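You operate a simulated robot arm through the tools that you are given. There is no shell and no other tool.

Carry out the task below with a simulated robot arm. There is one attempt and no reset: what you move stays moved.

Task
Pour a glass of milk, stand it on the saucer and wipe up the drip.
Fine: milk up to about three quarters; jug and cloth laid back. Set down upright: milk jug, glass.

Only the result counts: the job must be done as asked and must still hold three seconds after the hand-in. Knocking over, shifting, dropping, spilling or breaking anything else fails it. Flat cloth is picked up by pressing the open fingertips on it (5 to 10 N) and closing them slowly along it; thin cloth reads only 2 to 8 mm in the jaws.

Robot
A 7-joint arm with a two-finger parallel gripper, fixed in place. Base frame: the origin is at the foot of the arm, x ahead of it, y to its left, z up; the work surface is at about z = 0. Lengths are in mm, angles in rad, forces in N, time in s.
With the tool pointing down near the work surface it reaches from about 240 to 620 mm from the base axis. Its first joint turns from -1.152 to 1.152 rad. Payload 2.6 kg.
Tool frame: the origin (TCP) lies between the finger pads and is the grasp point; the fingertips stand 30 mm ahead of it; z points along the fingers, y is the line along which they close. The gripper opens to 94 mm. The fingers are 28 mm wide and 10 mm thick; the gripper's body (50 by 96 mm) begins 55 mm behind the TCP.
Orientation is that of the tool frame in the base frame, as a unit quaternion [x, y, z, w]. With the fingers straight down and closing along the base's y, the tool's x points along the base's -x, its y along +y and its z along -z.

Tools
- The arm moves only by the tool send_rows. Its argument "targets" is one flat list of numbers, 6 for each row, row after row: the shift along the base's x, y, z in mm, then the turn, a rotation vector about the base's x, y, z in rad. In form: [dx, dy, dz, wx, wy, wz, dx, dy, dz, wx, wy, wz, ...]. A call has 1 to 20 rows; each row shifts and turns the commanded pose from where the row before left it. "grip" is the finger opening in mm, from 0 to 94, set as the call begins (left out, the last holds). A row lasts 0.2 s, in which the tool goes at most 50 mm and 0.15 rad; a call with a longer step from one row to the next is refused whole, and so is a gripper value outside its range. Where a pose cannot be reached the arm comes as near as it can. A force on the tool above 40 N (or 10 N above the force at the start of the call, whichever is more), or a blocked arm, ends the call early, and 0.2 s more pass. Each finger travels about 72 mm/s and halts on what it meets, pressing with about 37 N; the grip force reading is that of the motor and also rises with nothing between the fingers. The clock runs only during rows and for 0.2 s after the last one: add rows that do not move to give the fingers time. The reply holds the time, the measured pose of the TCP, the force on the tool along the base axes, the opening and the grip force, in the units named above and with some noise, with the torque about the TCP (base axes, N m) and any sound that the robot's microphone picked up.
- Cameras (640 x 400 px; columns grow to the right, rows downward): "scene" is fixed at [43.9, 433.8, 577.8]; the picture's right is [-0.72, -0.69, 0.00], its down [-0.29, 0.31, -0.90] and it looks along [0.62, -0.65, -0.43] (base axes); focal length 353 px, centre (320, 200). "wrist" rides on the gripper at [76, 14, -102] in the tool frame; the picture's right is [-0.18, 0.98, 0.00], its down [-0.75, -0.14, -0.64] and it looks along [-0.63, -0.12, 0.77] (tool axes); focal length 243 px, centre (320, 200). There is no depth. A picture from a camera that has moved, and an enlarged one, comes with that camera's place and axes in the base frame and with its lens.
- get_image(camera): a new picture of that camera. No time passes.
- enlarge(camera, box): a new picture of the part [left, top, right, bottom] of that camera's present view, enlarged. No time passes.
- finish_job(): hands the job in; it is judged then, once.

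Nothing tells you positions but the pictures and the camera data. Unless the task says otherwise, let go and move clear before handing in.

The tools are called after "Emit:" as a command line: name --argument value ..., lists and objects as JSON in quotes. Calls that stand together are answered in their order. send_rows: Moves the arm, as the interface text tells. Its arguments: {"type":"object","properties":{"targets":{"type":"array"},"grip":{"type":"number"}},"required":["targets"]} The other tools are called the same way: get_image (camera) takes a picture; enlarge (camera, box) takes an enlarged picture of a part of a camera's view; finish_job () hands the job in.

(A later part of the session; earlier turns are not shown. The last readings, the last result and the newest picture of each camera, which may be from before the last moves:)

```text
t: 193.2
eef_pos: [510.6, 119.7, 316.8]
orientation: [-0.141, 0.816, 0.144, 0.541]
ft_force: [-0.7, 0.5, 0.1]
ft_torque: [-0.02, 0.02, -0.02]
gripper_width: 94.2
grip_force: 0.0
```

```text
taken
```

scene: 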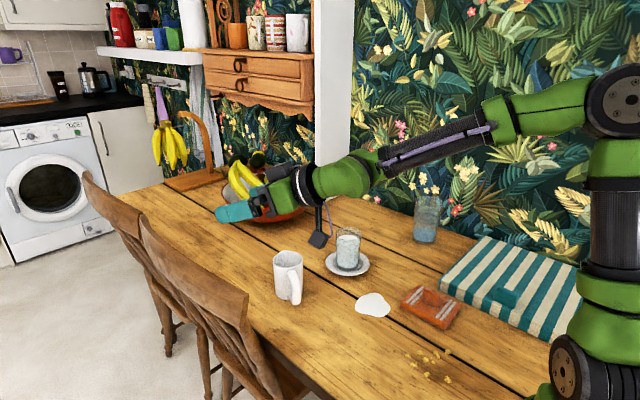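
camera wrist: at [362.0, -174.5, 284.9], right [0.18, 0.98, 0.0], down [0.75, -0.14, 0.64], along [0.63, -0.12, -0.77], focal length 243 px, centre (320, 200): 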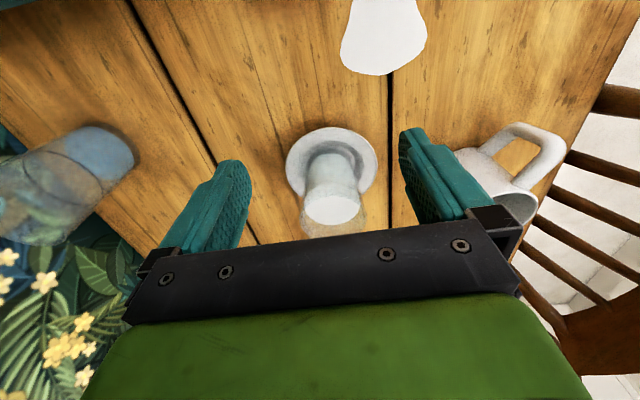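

The elbow remains up. I'm continuing the sweep to fully left.

Emit:
send_rows --targets '[-12.2, 25.4, 3.9, 0.0539, 0.0056, 0.1292, -15.3, 23.3, 5.4, 0.0539, 0.0056, 0.1292, -18.1, 20.9, 6.7, 0.0539, 0.0056, 0.1292, -20.6, 18, 7.8, 0.0539, 0.0056, 0.1292, -22.7, 14.7, 8.9, 0.0539, 0.0056, 0.1292]'

Emit:
get_image --camera "scene"

```text
t: 194.4
eef_pos: [421.3, 223.1, 350.4]
orientation: [-0.319, 0.71, 0.416, 0.471]
ft_force: [-0.5, -0.4, -0.8]
ft_torque: [0.0, 0.0, 0.0]
gripper_width: 93.9
grip_force: 0.1
```

```text
taken
```

scene: 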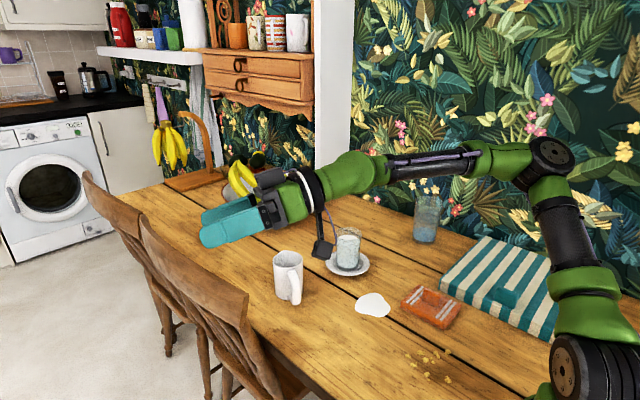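

Now I roll the tool down from the left side, with the wrist held in place.

Emit:
send_rows --targets '[-3.2, -7, -26.5, -0.1236, 0.0559, 0, -4.6, -10.2, -25.3, -0.1236, 0.0559, 0, -5.9, -13, -23.2, -0.1236, 0.0559, 0, -7.2, -15.9, -21.3, -0.1236, 0.0559, 0, -8.4, -18.5, -18.8, -0.1236, 0.0559, 0, -9.3, -20.6, -15.9, -0.1236, 0.0559, 0]'

Emit:
get_image --camera "scene"

```text
t: 195.8
eef_pos: [383.5, 137.9, 219.0]
orientation: [-0.394, 0.879, 0.176, 0.201]
ft_force: [-0.5, 0.0, -0.1]
ft_torque: [0.01, -0.03, -0.04]
gripper_width: 94.1
grip_force: 0.0
```

```text
taken
```

scene: 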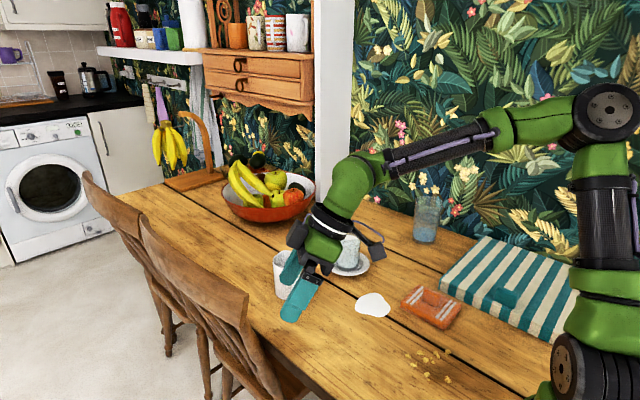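

The elbow is rising as hoped. I'm finishing the roll to straight down.

Emit:
send_rows --targets '[-10.1, -22.4, -12.6, -0.1236, 0.0559, 0, -10.6, -23.4, -9.1, -0.1236, 0.0559, 0, -11.1, -24.6, -5.6, -0.1236, 0.0559, 0, -11.3, -25.1, -1.9, -0.1236, 0.0559, 0]'

Emit:
get_image --camera "scene"

```text
t: 196.8
eef_pos: [339.9, 42.0, 189.6]
orientation: [-0.41, 0.912, -0.001, 0.001]
ft_force: [0.0, 0.1, 0.1]
ft_torque: [-0.01, 0.01, 0.0]
gripper_width: 94.0
grip_force: 0.1
```

```text
taken
```

scene: 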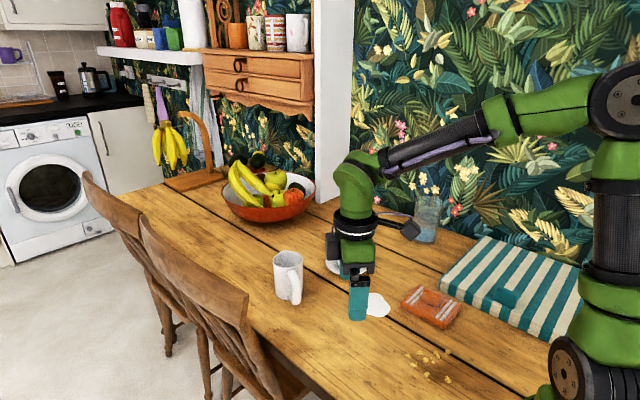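

The arm is now tool-down with the elbow upright and no flags. I'm checking the shoulder disc closely.

Emit:
enlarge --camera "scene" --box '[440, 60, 640, 400]'

```text
1.18 times, centred on (540, 230) of scene
camera zoom: at [43.9, 433.8, 577.8], right [-0.72, -0.69, 0.0], down [-0.29, 0.31, -0.9], along [0.62, -0.65, -0.43], focal length 415 px, centre (61, 165)
```

zoom: 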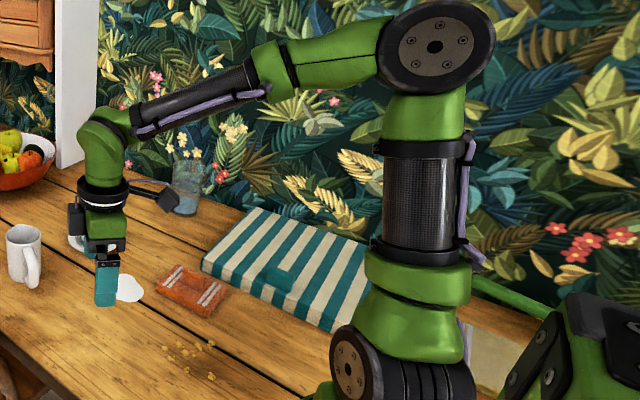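

Joint 1 is still wound to about -60°, but with the wrist un-flipped the extend, roll, retract and unroll cycle should now work all the way. I'm extending again.

Emit:
send_rows --targets '[13.5, 4, 3, 0, 0, -0.065, 13.5, 4, 3, 0, 0, -0.065, 13.5, 4, 3, 0, 0, -0.065, 13.5, 4, 3, 0, 0, -0.065, 13.5, 4, 3, 0, 0, -0.065, 13.5, 4, 3, 0, 0, -0.065, 13.5, 4, 3, 0, 0, -0.065, 13.5, 4, 3, 0, 0, -0.065, 13.5, 4, 3, 0, 0, -0.065, 13.5, 4, 3, 0, 0, -0.065, 13.5, 4, 3, 0, 0, -0.065, 13.5, 4, 3, 0, 0, -0.065]'

Emit:
get_image --camera "scene"

```text
t: 199.4
eef_pos: [502.1, 89.9, 225.8]
orientation: [-0.03, 1.0, -0.001, 0.001]
ft_force: [0.4, -0.1, -0.1]
ft_torque: [0.01, -0.03, 0.02]
gripper_width: 93.8
grip_force: 0.1
```

```text
taken
```

scene: 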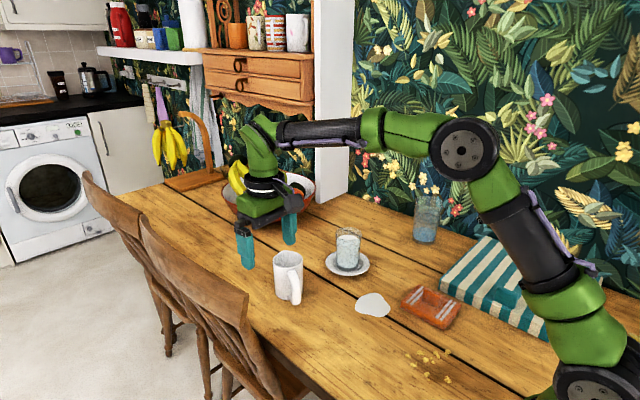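

The elbow is now upright in a clean plane. I'll avoid the fully retracted vertical posture, coming down and in a little first, then swinging toward the cloth at a larger radius.

Emit:
send_rows --targets '[-9.7, -3.3, -7.7, 0, 0, 0, -9.7, -3.3, -7.7, 0, 0, 0, -9.7, -3.3, -7.7, 0, 0, 0, -9.7, -3.3, -7.7, 0, 0, 0, -9.7, -3.3, -7.7, 0, 0, 0, -9.7, -3.3, -7.7, 0, 0, 0]'

Emit:
send_rows --targets '[4.2, -30, 0, 0, 0, -0.0682, 1.7, -30.6, 0, 0, 0, -0.0682, -0.4, -30.6, 0, 0, 0, -0.0682, -2.5, -30.5, 0, 0, 0, -0.0682, -4.5, -30.3, 0, 0, 0, -0.0682]'

Emit:
get_image --camera "scene"

```text
t: 200.8
eef_pos: [443.6, 70.1, 180.0]
orientation: [-0.032, 0.999, 0.0, 0.002]
ft_force: [-0.1, 0.0, -0.6]
ft_torque: [0.02, -0.01, 0.0]
gripper_width: 94.1
grip_force: 0.0
```

```text
t: 202.0
eef_pos: [441.9, -80.8, 179.1]
orientation: [0.139, 0.99, -0.001, 0.001]
ft_force: [-0.1, 0.1, 1.0]
ft_torque: [0.0, 0.0, 0.01]
gripper_width: 94.0
grip_force: 0.1
```

```text
taken
```

scene: 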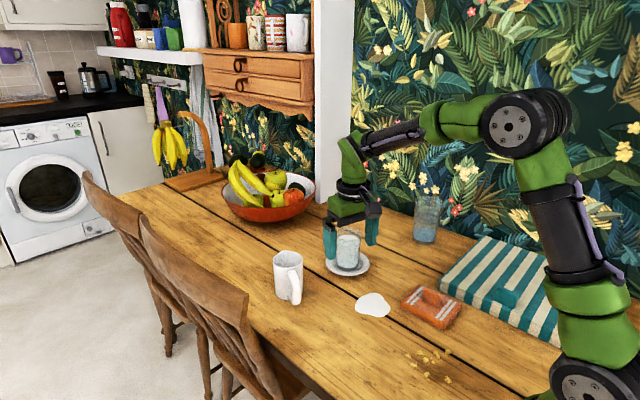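

Moving cleanly with the elbow up. I'm continuing the swing to the cloth's heading.

Emit:
send_rows --targets '[-6.6, -29.9, 0, 0, 0, -0.0682, -8.7, -29.4, 0, 0, 0, -0.0682, -10.6, -28.7, 0, 0, 0, -0.0682, -12.5, -28, 0, 0, 0, -0.0682, -14.4, -27, 0, 0, 0, -0.0682]'

Emit:
get_image --camera "scene"

```text
t: 203.2
eef_pos: [388.9, -223.3, 178.3]
orientation: [0.304, 0.953, -0.001, 0.0]
ft_force: [0.3, 0.2, 0.9]
ft_torque: [-0.02, 0.03, -0.02]
gripper_width: 93.7
grip_force: 0.0
```

```text
taken
```

scene: 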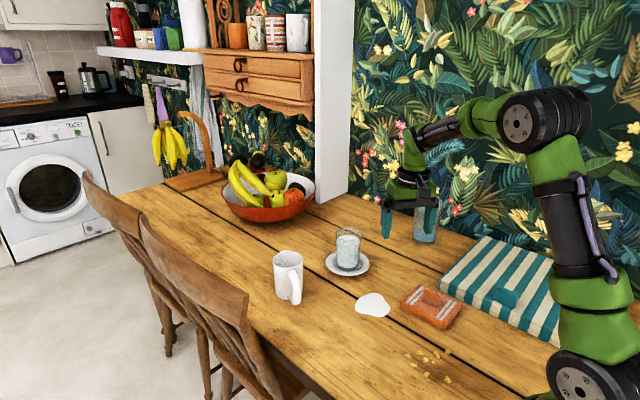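

Free all the way. Now I'm moving in over the cloth and squaring the yaw to its tab.

Emit:
send_rows --targets '[-11.3, 2.6, -3, 0, 0, 0.088, -11.3, 2.6, -3, 0, 0, 0.088, -11.3, 2.6, -3, 0, 0, 0.088, -11.3, 2.6, -3, 0, 0, 0.088, -11.3, 2.6, -3, 0, 0, 0.088, -11.3, 2.6, -3, 0, 0, 0.088, -11.3, 2.6, -3, 0, 0, 0.088]'

Emit:
get_image --camera "scene"

Emit:
get_image --camera "wrist"

```text
t: 204.8
eef_pos: [309.9, -205.7, 159.6]
orientation: [0.001, 1.0, -0.001, 0.001]
ft_force: [0.1, -0.6, -0.1]
ft_torque: [0.0, 0.01, -0.02]
gripper_width: 93.9
grip_force: 0.0
```

```text
taken
```

scene: 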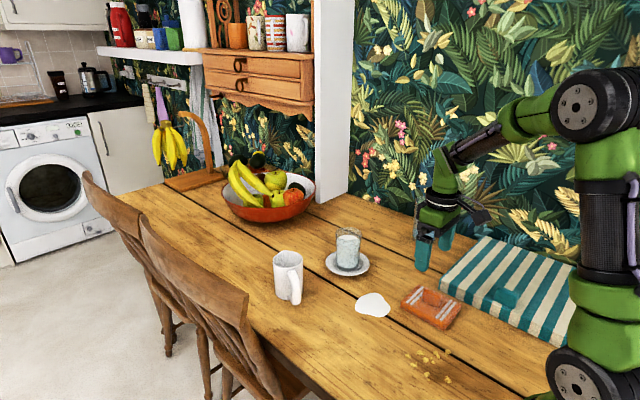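

```text
taken
camera wrist: at [232.9, -191.6, 260.9], right [0.18, 0.98, 0.0], down [0.75, -0.14, 0.64], along [0.63, -0.12, -0.76], focal length 243 px, centre (320, 200)
```

wrist: 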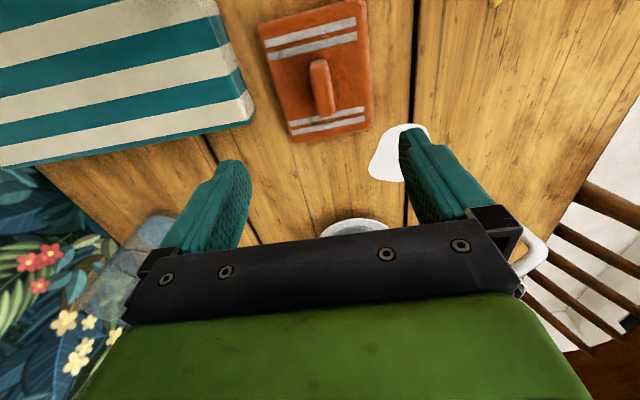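

I'm over the cloth at last, square to it. I'm measuring the tab from here.

Emit:
enlarge --camera "wrist" --box '[240, 0, 440, 190]'

Emit:
enlarge --camera "scene" --box '[340, 220, 500, 345]'

```text
2.11 times, centred on (340, 95) of wrist
camera zoom: at [232.9, -191.6, 260.9], right [0.18, 0.98, 0.0], down [0.75, -0.14, 0.64], along [0.63, -0.12, -0.76], focal length 511 px, centre (278, 421)
```

zoom: 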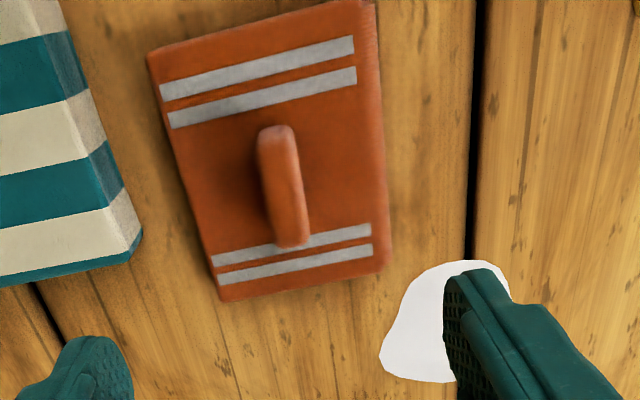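

```text
3.20 times, centred on (420, 282) of scene
camera zoom: at [43.9, 433.8, 577.8], right [-0.72, -0.69, 0.0], down [-0.29, 0.31, -0.9], along [0.62, -0.65, -0.43], focal length 1130 px, centre (0, -64)
```

zoom: 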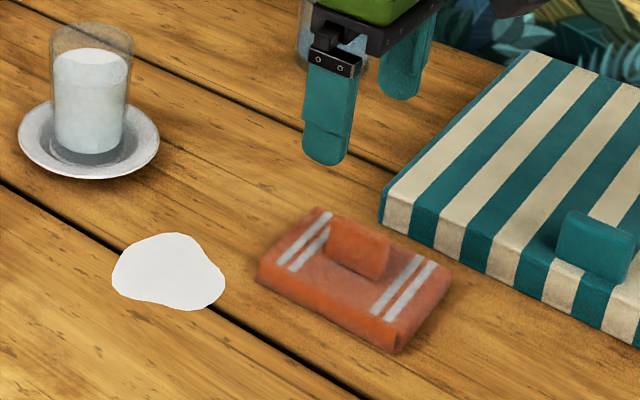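

The tab runs along x from 270 to 315 at y = -200, with its top near z = 48. I'll narrow the jaws so they clear the striped towel beside it, centre over the tab, and descend.

Emit:
send_rows --targets '[-8, 2.8, -8, 0, 0, 0, -8, 2.8, -8, 0, 0, 0, 0, 0, -10, 0, 0, 0, 0, 0, -10, 0, 0, 0, 0, 0, -10, 0, 0, 0, 0, 0, -10, 0, 0, 0, 0, 0, -10, 0, 0, 0, 0, 0, -10, 0, 0, 0]' --grip 50

Emit:
get_image --camera "wrist"

Emit:
enlarge --camera "scene" --box '[380, 220, 500, 345]'

```text
t: 206.6
eef_pos: [294.0, -200.1, 82.1]
orientation: [0.002, 1.0, 0.0, 0.0]
ft_force: [-0.3, -0.6, 0.8]
ft_torque: [0.01, -0.01, 0.01]
gripper_width: 50.1
grip_force: 0.1
```

```text
taken
camera wrist: at [216.9, -185.5, 184.5], right [0.19, 0.98, 0.0], down [0.75, -0.14, 0.64], along [0.63, -0.12, -0.76], focal length 243 px, centre (320, 200)
```

wrist: 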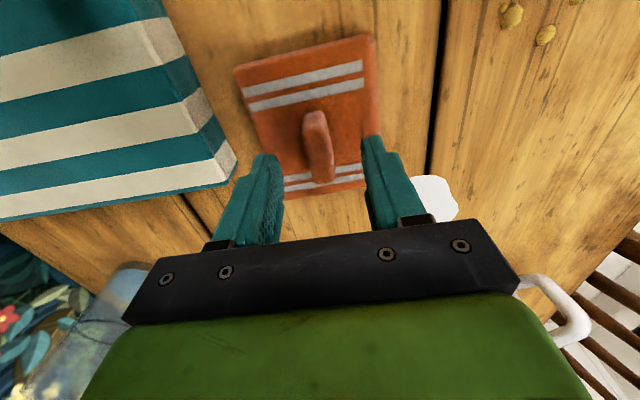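

```text
3.20 times, centred on (440, 282) of scene
camera zoom: at [43.9, 433.8, 577.8], right [-0.72, -0.69, 0.0], down [-0.29, 0.31, -0.9], along [0.62, -0.65, -0.43], focal length 1130 px, centre (-64, -64)
```

zoom: 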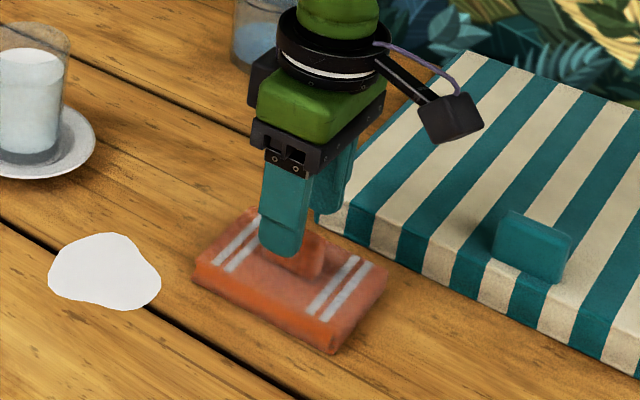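

Fingers straddle the tab nicely. I'm descending the last bit.

Emit:
send_rows --targets '[-1, 0, -8, 0, 0, 0, 0, 0, -8, 0, 0, 0, 0, 0, -6, 0, 0, 0, 0, 0, -4, 0, 0, 0, 0, 0, 0, 0, 0, 0]'

Emit:
enlarge --camera "scene" --box '[400, 240, 480, 340]'

Emit:
get_image --camera "wrist"

```text
t: 207.8
eef_pos: [292.9, -200.2, 55.9]
orientation: [0.001, 1.0, -0.001, 0.0]
ft_force: [-0.3, 0.1, 0.0]
ft_torque: [0.0, -0.01, -0.03]
gripper_width: 50.0
grip_force: 0.1
```

```text
4.00 times, centred on (440, 290) of scene
camera zoom: at [43.9, 433.8, 577.8], right [-0.72, -0.69, 0.0], down [-0.29, 0.31, -0.9], along [0.62, -0.65, -0.43], focal length 1412 px, centre (-160, -160)
```

zoom: 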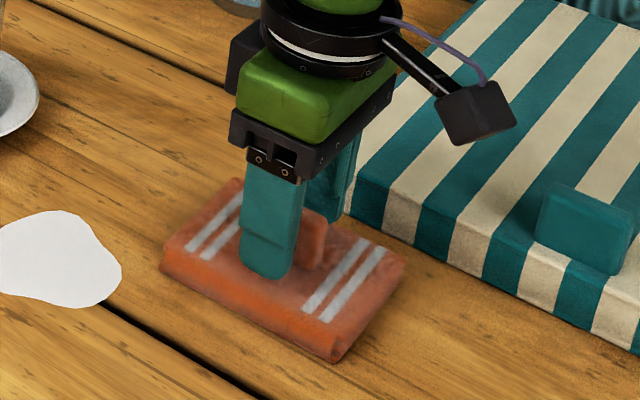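

```text
taken
camera wrist: at [215.8, -185.3, 158.7], right [0.19, 0.98, 0.0], down [0.75, -0.14, 0.64], along [0.63, -0.12, -0.77], focal length 243 px, centre (320, 200)
```

wrist: 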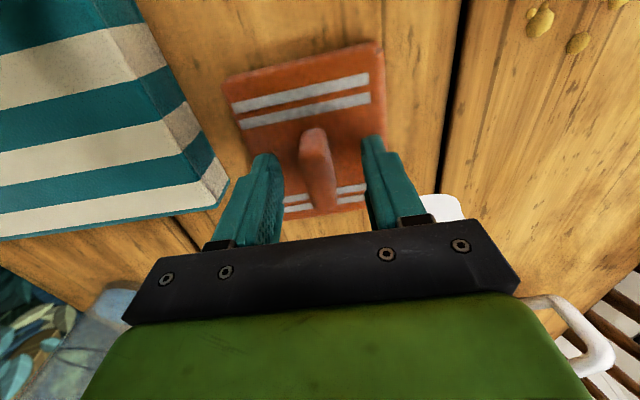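

The tab is centred between the fingertips, just above the cloth. I'm closing slowly.

Emit:
send_rows --targets '[0, 0, 0, 0, 0, 0, 0, 0, 0, 0, 0, 0]' --grip 26

Emit:
send_rows --targets '[0, 0, 0, 0, 0, 0, 0, 0, 0, 0, 0, 0]' --grip 16

Emit:
send_rows --targets '[0, 0, 0, 0, 0, 0, 0, 0, 0, 0, 0, 0]' --grip 6

Emit:
get_image --camera "wrist"

```text
t: 208.4
eef_pos: [291.7, -200.4, 55.4]
orientation: [0.002, 1.0, -0.001, 0.001]
ft_force: [0.2, 0.8, -0.3]
ft_torque: [0.01, -0.03, 0.01]
gripper_width: 25.8
grip_force: 0.0
```

```text
t: 209.0
eef_pos: [293.2, -199.0, 56.8]
orientation: [0.002, 1.0, 0.0, 0.002]
ft_force: [0.5, -0.2, 0.4]
ft_torque: [0.01, -0.01, 0.02]
gripper_width: 16.3
grip_force: 0.5
```

```text
t: 209.6
eef_pos: [293.9, -199.9, 57.8]
orientation: [0.002, 1.0, -0.001, 0.002]
ft_force: [-0.1, 0.4, 0.5]
ft_torque: [0.06, -0.03, -0.07]
gripper_width: 14.9
grip_force: 36.6
```

```text
taken
camera wrist: at [215.9, -185.3, 158.9], right [0.19, 0.98, 0.0], down [0.75, -0.14, 0.64], along [0.63, -0.12, -0.76], focal length 243 px, centre (320, 200)
```

wrist: 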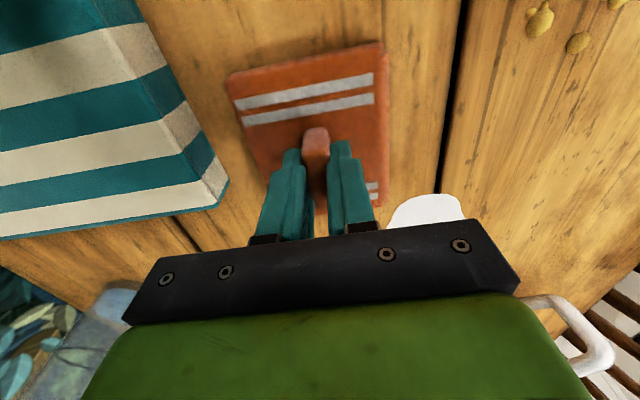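

The tab is held firmly at 15 mm, and I've noted the cloth's home pose as TCP (293, -200, 56). I'm lifting it gently.

Emit:
send_rows --targets '[0, 0, 3, 0, 0, 0, 0, 0, 6, 0, 0, 0, 0, 0, 8, 0, 0, 0, 0, 0, 8, 0, 0, 0, 0, 0, 8, 0, 0, 0, 0, 0, 5, 0, 0, 0]'

Emit:
enlarge --camera "scene" --box '[340, 220, 500, 345]'

Emit:
get_image --camera "wrist"

```text
t: 211.0
eef_pos: [293.8, -201.1, 94.4]
orientation: [0.002, 1.0, -0.001, 0.002]
ft_force: [-0.4, 0.0, -0.2]
ft_torque: [0.02, -0.01, 0.01]
gripper_width: 15.0
grip_force: 36.9
```

```text
3.20 times, centred on (420, 282) of scene
camera zoom: at [43.9, 433.8, 577.8], right [-0.72, -0.69, 0.0], down [-0.29, 0.31, -0.9], along [0.62, -0.65, -0.43], focal length 1130 px, centre (0, -64)
```

zoom: 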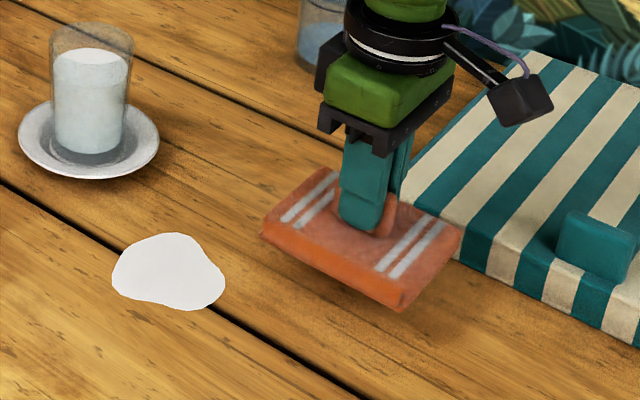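

```text
taken
camera wrist: at [216.2, -185.8, 196.9], right [0.19, 0.98, 0.0], down [0.75, -0.14, 0.64], along [0.63, -0.12, -0.76], focal length 243 px, centre (320, 200)
```

wrist: 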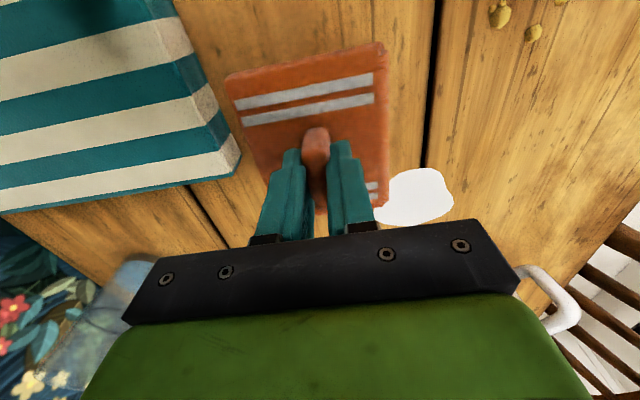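

The cloth lifts as one pad. I'm carrying it over the drip.

Emit:
send_rows --targets '[6, 5, 0, 0, 0, 0, 13, 10.2, 0, 0, 0, 0, 13, 10.2, 0, 0, 0, 0, 13, 10.2, 0, 0, 0, 0, 13, 10.2, 0, 0, 0, 0, 13, 10.2, 0, 0, 0, 0, 13, 10.2, 0, 0, 0, 0, 12, 10.2, 0, 0, 0, 0, 6, 5, 0, 0, 0, 0]'

Emit:
get_image --camera "scene"

Emit:
get_image --camera "wrist"

```text
t: 213.0
eef_pos: [395.5, -119.2, 95.5]
orientation: [0.001, 1.0, -0.001, 0.001]
ft_force: [-0.3, 0.1, -0.9]
ft_torque: [-0.01, -0.01, 0.01]
gripper_width: 14.9
grip_force: 36.9
```

```text
taken
```

scene: 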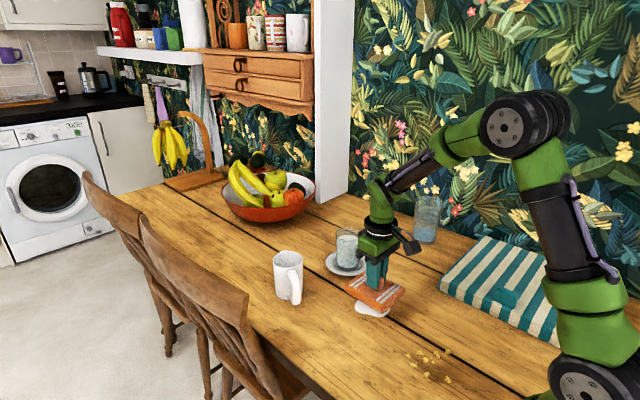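

```text
taken
camera wrist: at [318.1, -104.2, 197.1], right [0.19, 0.98, 0.0], down [0.75, -0.14, 0.64], along [0.63, -0.12, -0.77], focal length 243 px, centre (320, 200)
```

wrist: 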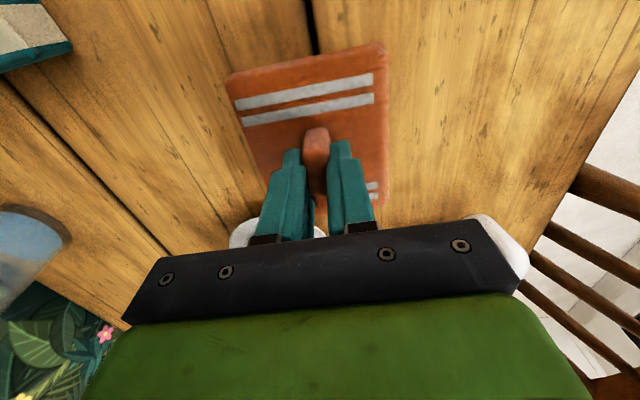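

Aligned above the drip. I'm lowering the cloth onto it.

Emit:
send_rows --targets '[0, 0, -8, 0, 0, 0, 0, 0, -8, 0, 0, 0, 0, 0, -8, 0, 0, 0, 0, 0, -8, 0, 0, 0, 0, 0, -4, 0, 0, 0, 0, 0, -1.5, 0, 0, 0, 0, 0, 0, 0, 0, 0]'

Emit:
enlarge --camera "scene" --box '[300, 220, 460, 345]'

```text
t: 214.6
eef_pos: [394.5, -119.0, 56.3]
orientation: [0.002, 1.0, -0.001, 0.001]
ft_force: [0.2, 0.3, -0.9]
ft_torque: [0.01, -0.03, 0.0]
gripper_width: 15.1
grip_force: 37.1
```

```text
3.20 times, centred on (380, 282) of scene
camera zoom: at [43.9, 433.8, 577.8], right [-0.72, -0.69, 0.0], down [-0.29, 0.31, -0.9], along [0.62, -0.65, -0.43], focal length 1130 px, centre (128, -64)
```

zoom: 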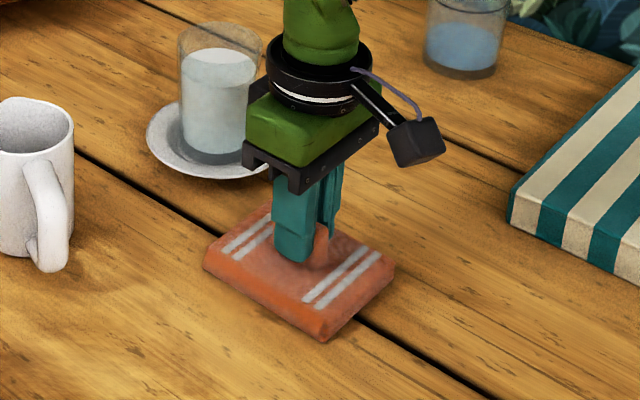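

The cloth covers the drip entirely. I'm pressing lightly until I read a few newtons.

Emit:
send_rows --targets '[0, 0, -1, 0, 0, 0, 0, 0, -1, 0, 0, 0, 0, 0, 0, 0, 0, 0]'

```text
t: 215.4
eef_pos: [396.6, -118.9, 56.8]
orientation: [0.002, 1.0, -0.002, 0.003]
ft_force: [-12.7, 4.2, 32.3]
ft_torque: [0.14, 0.78, 0.07]
gripper_width: 14.8
grip_force: 37.2
```

That's too hard at 32 N, so I'm easing off.

Emit:
send_rows --targets '[0, 0, 1.5, 0, 0, 0, 0, 0, 0, 0, 0, 0]'

```text
t: 216.0
eef_pos: [396.3, -119.1, 57.2]
orientation: [0.001, 1.0, -0.001, 0.002]
ft_force: [-0.4, -2.0, 12.1]
ft_torque: [0.07, -0.06, -0.03]
gripper_width: 14.6
grip_force: 37.0
```

Emit:
send_rows --targets '[0, 0, 0.3, 0, 0, 0, 0, -4, 0, 0, 0, 0, 0, -6, 0, 0, 0, 0, 0, -6, 0, 0, 0, 0, 0, -6, 0, 0, 0, 0, 0, -4, 0, 0, 0, 0]'

Emit:
enlarge --camera "scene" --box '[300, 220, 460, 345]'

```text
t: 217.4
eef_pos: [395.5, -144.3, 57.6]
orientation: [0.001, 1.0, -0.001, 0.002]
ft_force: [0.3, 0.9, 1.3]
ft_torque: [0.09, -0.1, 0.09]
gripper_width: 14.5
grip_force: 36.8
```

```text
3.20 times, centred on (380, 282) of scene
camera zoom: at [43.9, 433.8, 577.8], right [-0.72, -0.69, 0.0], down [-0.29, 0.31, -0.9], along [0.62, -0.65, -0.43], focal length 1130 px, centre (128, -64)
```

zoom: 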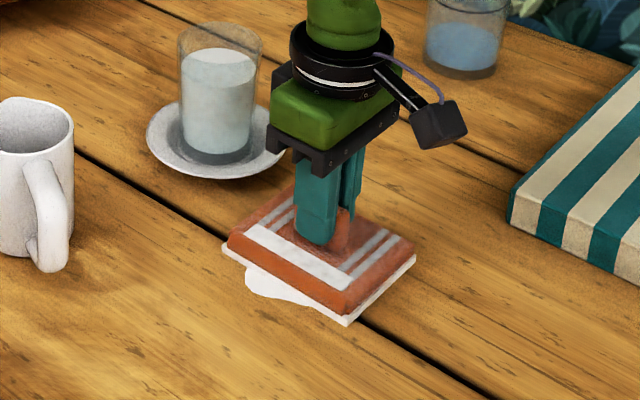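

The cloth is picking up milk. I'm continuing the wiping strokes with light pressure.

Emit:
send_rows --targets '[0, 0, -0.4, 0, 0, 0, 0, 6, 0, 0, 0, 0, 0, 8, 0, 0, 0, 0, 0, 8, 0, 0, 0, 0, 0, 8, 0, 0, 0, 0, 0, 8, 0, 0, 0, 0, 0, 8, 0, 0, 0, 0, 0, 6, 0, 0, 0, 0]'

Emit:
enlarge --camera "scene" --box '[300, 220, 460, 345]'

```text
t: 219.2
eef_pos: [395.9, -91.7, 56.6]
orientation: [0.003, 1.0, -0.001, 0.001]
ft_force: [0.2, -1.3, -0.4]
ft_torque: [0.01, -0.02, 0.02]
gripper_width: 15.0
grip_force: 37.0
```

```text
3.20 times, centred on (380, 282) of scene
camera zoom: at [43.9, 433.8, 577.8], right [-0.72, -0.69, 0.0], down [-0.29, 0.31, -0.9], along [0.62, -0.65, -0.43], focal length 1130 px, centre (128, -64)
```

zoom: 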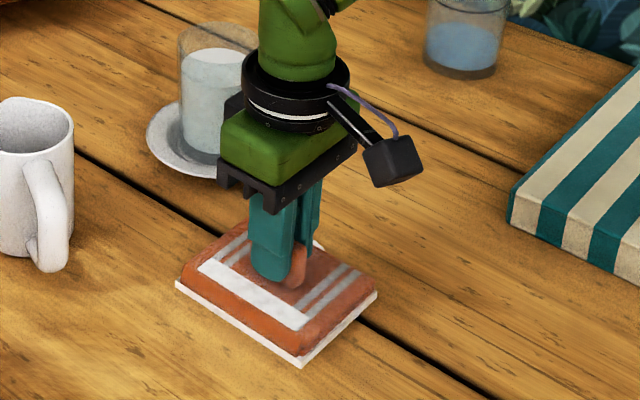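

Some drip remains beyond the edge. I'm adding a little pressure and wiping back across.

Emit:
send_rows --targets '[0, 0, -0.5, 0, 0, 0, -2, -6, 0, 0, 0, 0, -2, -8, 0, 0, 0, 0, -2, -8, 0, 0, 0, 0, -2, -8, 0, 0, 0, 0]'

Emit:
send_rows --targets '[0, -8, 0, 0, 0, 0, 0, -8, 0, 0, 0, 0, 0, -6, 0, 0, 0, 0]'

Emit:
enlarge --camera "scene" --box '[300, 220, 460, 345]'

```text
t: 220.4
eef_pos: [387.7, -122.6, 55.5]
orientation: [0.001, 1.0, -0.001, 0.002]
ft_force: [0.5, 2.6, 3.3]
ft_torque: [0.12, -0.05, 0.0]
gripper_width: 15.0
grip_force: 36.6
```

```text
t: 221.2
eef_pos: [387.4, -145.7, 56.5]
orientation: [0.002, 1.0, -0.001, 0.002]
ft_force: [-0.5, 4.6, 6.5]
ft_torque: [0.17, -0.02, 0.01]
gripper_width: 14.6
grip_force: 37.2
```

```text
3.20 times, centred on (380, 282) of scene
camera zoom: at [43.9, 433.8, 577.8], right [-0.72, -0.69, 0.0], down [-0.29, 0.31, -0.9], along [0.62, -0.65, -0.43], focal length 1130 px, centre (128, -64)
```

zoom: 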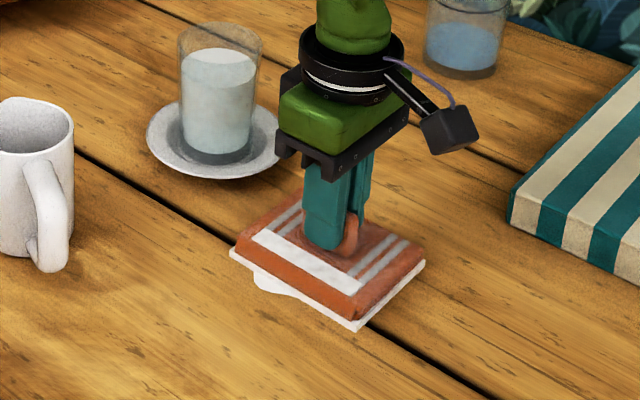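

Good contact now at about 6 N. I'm wiping back across the remaining patch.

Emit:
send_rows --targets '[1, 6, 0, 0, 0, 0, 1, 8, 0, 0, 0, 0, 1, 8, 0, 0, 0, 0, 1, 8, 0, 0, 0, 0, 1, 8, 0, 0, 0, 0]'

Emit:
send_rows --targets '[1, 8, -0.2, 0, 0, 0, 1, 8, 0, 0, 0, 0, 1, 6, 0, 0, 0, 0]'

Emit:
enlarge --camera "scene" --box '[300, 220, 460, 345]'

```text
t: 222.4
eef_pos: [392.2, -106.5, 55.7]
orientation: [0.001, 1.0, -0.001, 0.002]
ft_force: [0.9, -3.6, 6.4]
ft_torque: [0.03, -0.05, 0.02]
gripper_width: 14.4
grip_force: 37.5
```

```text
t: 223.2
eef_pos: [395.0, -84.2, 55.9]
orientation: [0.001, 1.0, -0.001, 0.001]
ft_force: [-1.3, -7.4, 14.8]
ft_torque: [-0.01, 0.22, 0.11]
gripper_width: 14.7
grip_force: 37.2
```

```text
3.20 times, centred on (380, 282) of scene
camera zoom: at [43.9, 433.8, 577.8], right [-0.72, -0.69, 0.0], down [-0.29, 0.31, -0.9], along [0.62, -0.65, -0.43], focal length 1130 px, centre (128, -64)
```

zoom: 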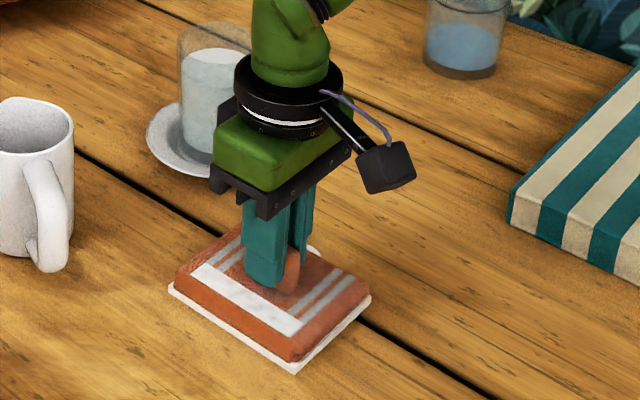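

There's still a sliver on the far side. I'm easing the pressure slightly and stroking across it and beyond.

Emit:
send_rows --targets '[0, 0, 0.3, 0, 0, 0, 0, -8, 0, 0, 0, 0, 0, -8, 0, 0, 0, 0, 0, -8, 0, 0, 0, 0, 0, -8, 0, 0, 0, 0, 0, -8, 0, 0, 0, 0]'

Emit:
send_rows --targets '[0, -8, 0, 0, 0, 0, 0, -8, 0, 0, 0, 0, 0, -8, 0, 0, 0, 0, 0, -8, 0, 0, 0, 0]'

Emit:
enlarge --camera "scene" --box '[300, 220, 460, 345]'

```text
t: 224.6
eef_pos: [395.4, -125.0, 55.2]
orientation: [0.003, 1.0, -0.001, 0.001]
ft_force: [-0.3, 3.2, 6.6]
ft_torque: [0.15, -0.27, 0.1]
gripper_width: 14.5
grip_force: 37.3
```

```text
t: 225.6
eef_pos: [395.4, -157.0, 57.6]
orientation: [0.002, 1.0, -0.001, 0.001]
ft_force: [0.0, 2.9, 5.1]
ft_torque: [0.14, 0.01, -0.02]
gripper_width: 14.8
grip_force: 36.9
```

```text
3.20 times, centred on (380, 282) of scene
camera zoom: at [43.9, 433.8, 577.8], right [-0.72, -0.69, 0.0], down [-0.29, 0.31, -0.9], along [0.62, -0.65, -0.43], focal length 1130 px, centre (128, -64)
```

zoom: 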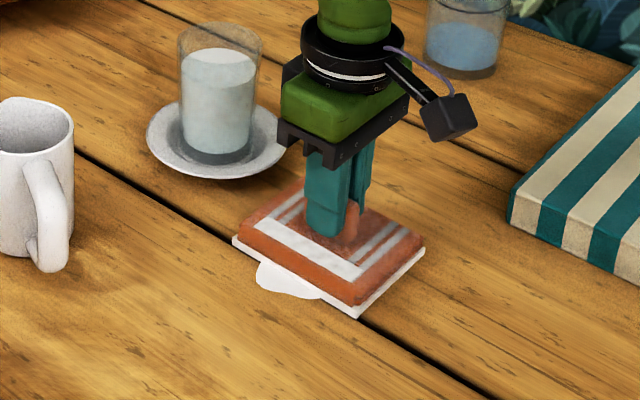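

The drip is shrinking with each stroke. I'll keep wiping with steady light pressure.

Emit:
send_rows --targets '[0, 8, -0.2, 0, 0, 0, 0, 10, 0, 0, 0, 0, 0, 10, 0, 0, 0, 0, 0, 10, 0, 0, 0, 0, 0, 10, 0, 0, 0, 0, 0, 10, 0, 0, 0, 0, 0, 8, 0, 0, 0, 0]'

Emit:
send_rows --targets '[0, -8, 0, 0, 0, 0, 0, -10, 0, 0, 0, 0, 0, -10, 0, 0, 0, 0, 0, -10, 0, 0, 0, 0, 0, -10, 0, 0, 0, 0, 0, -10, 0, 0, 0, 0, 0, -8, 0, 0, 0, 0]'

Emit:
enlarge --camera "scene" --box '[300, 220, 460, 345]'

```text
t: 227.2
eef_pos: [396.3, -89.9, 56.2]
orientation: [0.002, 1.0, -0.001, 0.002]
ft_force: [0.5, -4.2, 8.3]
ft_torque: [-0.04, -0.2, -0.06]
gripper_width: 14.6
grip_force: 36.9
```

```text
t: 228.8
eef_pos: [395.1, -156.7, 55.3]
orientation: [0.002, 1.0, 0.0, 0.001]
ft_force: [-1.2, 5.6, 9.2]
ft_torque: [0.16, -0.09, 0.0]
gripper_width: 15.1
grip_force: 36.9
```

```text
3.20 times, centred on (380, 282) of scene
camera zoom: at [43.9, 433.8, 577.8], right [-0.72, -0.69, 0.0], down [-0.29, 0.31, -0.9], along [0.62, -0.65, -0.43], focal length 1130 px, centre (128, -64)
```

zoom: 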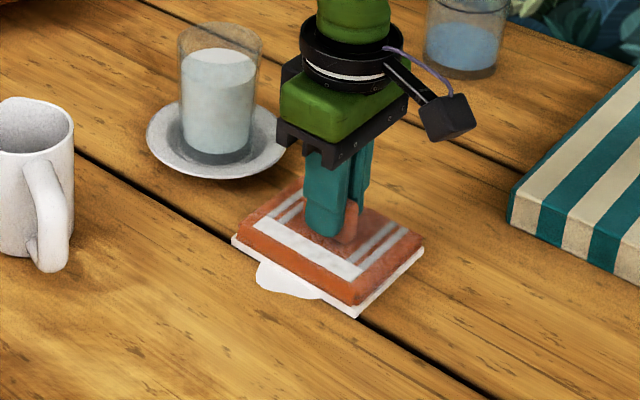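

Let me lift the cloth and see what's really left.

Emit:
send_rows --targets '[0, 0, 4, 0, 0, 0, -8, -6, 10, 0, 0, 0, -12, -8, 12, 0, 0, 0, -12, -8, 12, 0, 0, 0, -12, -8, 12, 0, 0, 0, 0, 0, 0, 0, 0, 0]'

Emit:
enlarge --camera "scene" --box '[300, 220, 460, 345]'

Emit:
get_image --camera "wrist"

```text
t: 230.2
eef_pos: [351.0, -186.5, 106.1]
orientation: [0.003, 1.0, -0.001, 0.0]
ft_force: [0.2, -0.7, -0.2]
ft_torque: [-0.03, 0.02, 0.01]
gripper_width: 14.8
grip_force: 36.9
```

```text
3.20 times, centred on (380, 282) of scene
camera zoom: at [43.9, 433.8, 577.8], right [-0.72, -0.69, 0.0], down [-0.29, 0.31, -0.9], along [0.62, -0.65, -0.43], focal length 1130 px, centre (128, -64)
```

zoom: 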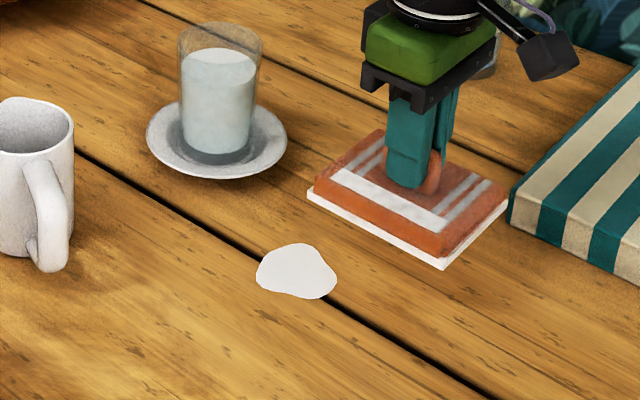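

```text
taken
camera wrist: at [273.9, -172.5, 209.2], right [0.19, 0.98, 0.0], down [0.75, -0.14, 0.64], along [0.63, -0.12, -0.77], focal length 243 px, centre (320, 200)
```

wrist: 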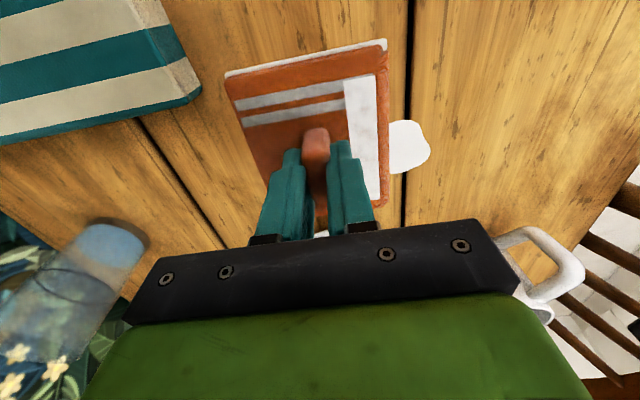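

About half the drip is gone, and it shrinks about its own centre, so coverage matters and I've only stroked along y. I'll go back and stroke along x over its whole extent too.

Emit:
send_rows --targets '[6, 15, 0, 0, 0, 0, 6, 18, 0, 0, 0, 0, 6, 18, 0, 0, 0, 0, 4, 15, 0, 0, 0, 0, 0, 0, -12, 0, 0, 0, 0, 0, -12, 0, 0, 0, 0, 0, -12, 0, 0, 0, 0, 0, -9, 0, 0, 0, 0, 0, -3, 0, 0, 0, 0, 0, -1.5, 0, 0, 0]'

```text
t: 232.4
eef_pos: [373.3, -121.8, 56.3]
orientation: [0.001, 1.0, -0.001, 0.002]
ft_force: [0.3, -0.1, 0.3]
ft_torque: [-0.02, 0.01, -0.01]
gripper_width: 14.8
grip_force: 37.2
```

Emit:
send_rows --targets '[0, 0, -0.5, 0, 0, 0, 0, 0, 0, 0, 0, 0]'

```text
t: 233.0
eef_pos: [372.5, -120.3, 55.8]
orientation: [0.002, 1.0, -0.001, 0.001]
ft_force: [-2.1, -0.1, 4.3]
ft_torque: [0.07, 0.1, -0.01]
gripper_width: 14.7
grip_force: 36.5
```

Contact at about 4 N. Now stroking along x.

Emit:
send_rows --targets '[0, 0, -0.2, 0, 0, 0, 6, 0, 0, 0, 0, 0, 7, 0, 0, 0, 0, 0, 7, 0, 0, 0, 0, 0, 7, 0, 0, 0, 0, 0, 7, 0, 0, 0, 0, 0, 7, 0, 0, 0, 0, 0]'

Emit:
enlarge --camera "scene" --box '[300, 220, 460, 345]'

```text
t: 234.6
eef_pos: [414.5, -120.3, 55.7]
orientation: [0.001, 1.0, -0.001, 0.001]
ft_force: [-7.5, -0.6, 12.8]
ft_torque: [0.1, 0.06, 0.01]
gripper_width: 14.9
grip_force: 36.9
```

```text
3.20 times, centred on (380, 282) of scene
camera zoom: at [43.9, 433.8, 577.8], right [-0.72, -0.69, 0.0], down [-0.29, 0.31, -0.9], along [0.62, -0.65, -0.43], focal length 1130 px, centre (128, -64)
```

zoom: 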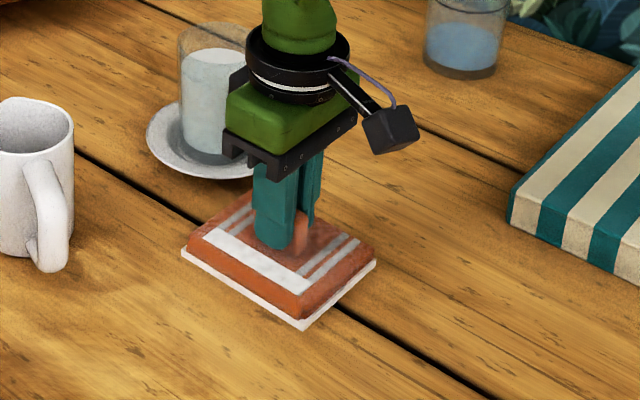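

Emit:
send_rows --targets '[0, 5, 0.25, 0, 0, 0, -6, 6, 0, 0, 0, 0, -8, 4, 0, 0, 0, 0, -8, 2, 0, 0, 0, 0, -8, 0, 0, 0, 0, 0, -8, 0, 0, 0, 0, 0, -8, 0, 0, 0, 0, 0, -6, 0, 0, 0, 0, 0]'

Emit:
send_rows --targets '[0, -8, 0, 0, 0, 0, 0, -10, 0, 0, 0, 0, 0, -10, 0, 0, 0, 0, 0, -10, 0, 0, 0, 0, 6, -2, 0, 0, 0, 0, 8, 0, 0, 0, 0, 0, 8, 0, 0, 0, 0, 0, 8, 0, 0, 0, 0, 0, 8, 0, 0, 0, 0, 0]'

Emit:
enlarge --camera "scene" --box '[300, 220, 460, 345]'

```text
t: 236.4
eef_pos: [363.5, -104.2, 56.4]
orientation: [0.002, 1.0, -0.001, 0.002]
ft_force: [2.3, 1.1, 4.6]
ft_torque: [0.08, -0.07, -0.02]
gripper_width: 14.7
grip_force: 36.7
```

```text
t: 238.4
eef_pos: [399.9, -143.2, 55.7]
orientation: [0.002, 1.0, 0.0, 0.001]
ft_force: [-0.2, -0.4, 1.5]
ft_torque: [0.05, 0.11, 0.07]
gripper_width: 14.8
grip_force: 37.0
```

```text
3.20 times, centred on (380, 282) of scene
camera zoom: at [43.9, 433.8, 577.8], right [-0.72, -0.69, 0.0], down [-0.29, 0.31, -0.9], along [0.62, -0.65, -0.43], focal length 1130 px, centre (128, -64)
```

zoom: 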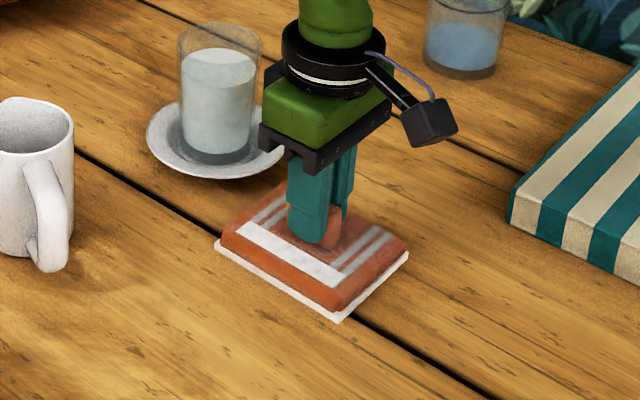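

The drip has shrunk further. More strokes along x at several y positions.

Emit:
send_rows --targets '[0, 2, -0.2, 0, 0, 0, -8, 2, 0, 0, 0, 0, -8, 2, 0, 0, 0, 0, -8, 2, 0, 0, 0, 0, -8, 2, 0, 0, 0, 0, -4, 6, 0, 0, 0, 0, 8, 4, 0, 0, 0, 0, 8, 0, 0, 0, 0, 0, 8, 0, 0, 0, 0, 0, 8, 0, 0, 0, 0, 0, 8, 0, 0, 0, 0, 0, 8, 0, 0, 0, 0, 0]'

Emit:
send_rows --targets '[0, 8, 0, 0, 0, 0, -8, 4, 0, 0, 0, 0, -8, 0, 0, 0, 0, 0, -8, 0, 0, 0, 0, 0, -8, 0, 0, 0, 0, 0, -8, 0, 0, 0, 0, 0, -8, 0, 0, 0, 0, 0, 0, 6, 0, 0, 0, 0, 8, 0, 0, 0, 0, 0, 8, 0, 0, 0, 0, 0, 8, 0, 0, 0, 0, 0, 8, 0, 0, 0, 0, 0, 8, 0, 0, 0, 0, 0]'

Emit:
enlarge --camera "scene" --box '[300, 220, 460, 345]'

```text
t: 241.0
eef_pos: [411.4, -123.8, 55.9]
orientation: [0.001, 1.0, 0.0, 0.001]
ft_force: [-6.1, 1.3, 11.5]
ft_torque: [0.09, 0.12, 0.04]
gripper_width: 14.8
grip_force: 36.9
```

```text
t: 243.8
eef_pos: [405.3, -105.3, 55.4]
orientation: [0.002, 1.0, -0.001, 0.001]
ft_force: [-3.9, -1.0, 6.5]
ft_torque: [0.08, 0.14, 0.02]
gripper_width: 14.9
grip_force: 36.6
```

```text
3.20 times, centred on (380, 282) of scene
camera zoom: at [43.9, 433.8, 577.8], right [-0.72, -0.69, 0.0], down [-0.29, 0.31, -0.9], along [0.62, -0.65, -0.43], focal length 1130 px, centre (128, -64)
```

zoom: 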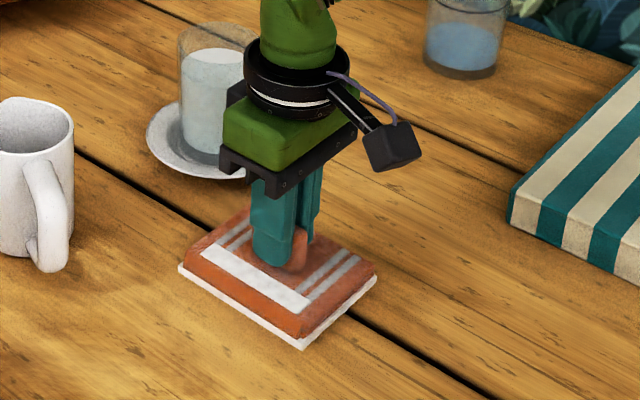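

I'm lifting again to check what's left.

Emit:
send_rows --targets '[0, 0, 4, 0, 0, 0, -10, -10, 10, 0, 0, 0, -15, -18, 12, 0, 0, 0, -15, -18, 12, 0, 0, 0, -15, -18, 12, 0, 0, 0, 0, -15, 0, 0, 0, 0]'

Emit:
enlarge --camera "scene" --box '[300, 220, 460, 345]'

Emit:
get_image --camera "wrist"

```text
t: 245.2
eef_pos: [347.4, -185.9, 104.9]
orientation: [0.002, 1.0, -0.001, 0.002]
ft_force: [0.1, -0.2, -1.7]
ft_torque: [0.01, -0.01, -0.01]
gripper_width: 14.9
grip_force: 36.9
```

```text
3.20 times, centred on (380, 282) of scene
camera zoom: at [43.9, 433.8, 577.8], right [-0.72, -0.69, 0.0], down [-0.29, 0.31, -0.9], along [0.62, -0.65, -0.43], focal length 1130 px, centre (128, -64)
```

zoom: 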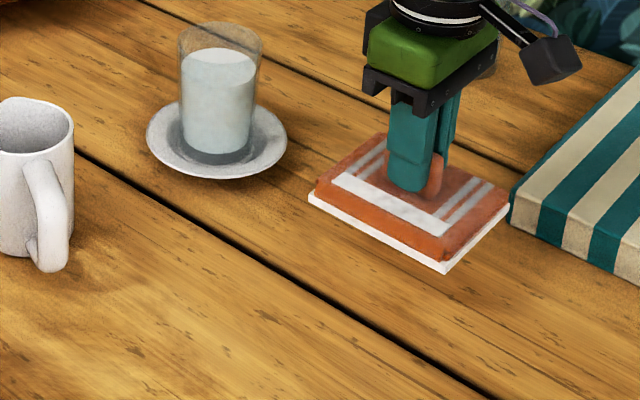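

```text
taken
camera wrist: at [271.3, -170.7, 208.3], right [0.19, 0.98, 0.0], down [0.75, -0.14, 0.64], along [0.63, -0.12, -0.77], focal length 243 px, centre (320, 200)
```

wrist: 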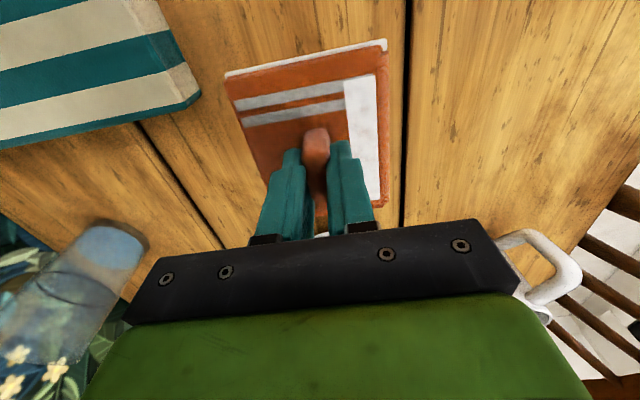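

The drip is completely gone and the table is clean. I'm carrying the cloth back to its original place.

Emit:
send_rows --targets '[-8, -2, 0, 0, 0, 0, -12, -3, 0, 0, 0, 0, -12, -3, 0, 0, 0, 0, -12, -3, 0, 0, 0, 0, -10, -3, 0, 0, 0, 0, 0, 0, 0, 0, 0, 0]'

Emit:
get_image --camera "wrist"

```text
t: 246.6
eef_pos: [294.3, -200.4, 106.9]
orientation: [0.002, 1.0, -0.001, 0.001]
ft_force: [0.2, -0.5, 0.4]
ft_torque: [-0.01, -0.02, 0.04]
gripper_width: 14.9
grip_force: 36.8
```

```text
taken
camera wrist: at [217.7, -184.5, 208.0], right [0.19, 0.98, 0.0], down [0.75, -0.14, 0.64], along [0.63, -0.12, -0.76], focal length 243 px, centre (320, 200)
```

wrist: 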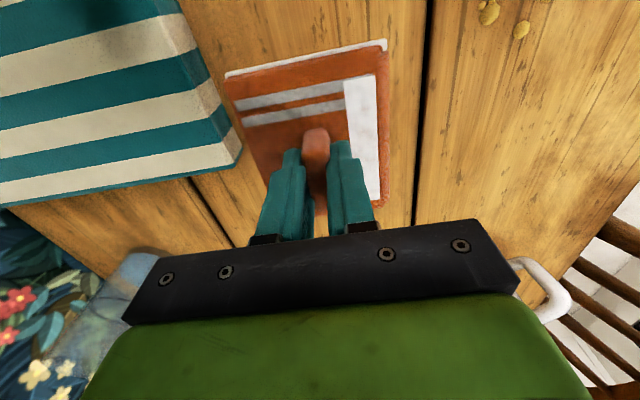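

Emit:
send_rows --targets '[-0.8, -0.3, -8, 0, 0, 0, -0.7, -0.4, -10, 0, 0, 0, 0, 0, -10, 0, 0, 0, 0, 0, -10, 0, 0, 0, 0, 0, -6, 0, 0, 0, 0, 0, -3, 0, 0, 0, 0, 0, 0, 0, 0, 0]'

Emit:
enlarge --camera "scene" --box '[380, 240, 480, 345]'

```text
t: 248.2
eef_pos: [294.6, -199.2, 58.5]
orientation: [0.002, 1.0, -0.001, 0.001]
ft_force: [-0.1, 0.1, -0.9]
ft_torque: [0.02, 0.0, 0.0]
gripper_width: 15.0
grip_force: 37.3
```

```text
3.81 times, centred on (430, 292) of scene
camera zoom: at [43.9, 433.8, 577.8], right [-0.72, -0.69, 0.0], down [-0.29, 0.31, -0.9], along [0.62, -0.65, -0.43], focal length 1345 px, centre (-99, -152)
```

zoom: 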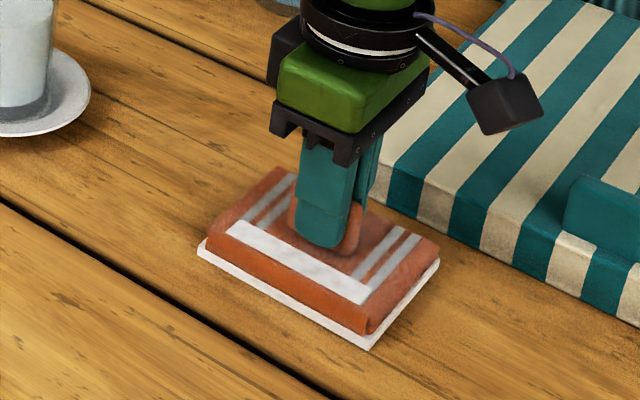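

Emit:
send_rows --targets '[0, 0, -0.8, 0, 0, 0, 0, 0, -0.5, 0, 0, 0, 0, 0, 0, 0, 0, 0]'

```text
t: 249.0
eef_pos: [294.6, -198.9, 57.3]
orientation: [0.002, 1.0, -0.001, 0.001]
ft_force: [-0.1, 0.2, -1.4]
ft_torque: [0.02, 0.01, 0.0]
gripper_width: 14.8
grip_force: 37.5
```

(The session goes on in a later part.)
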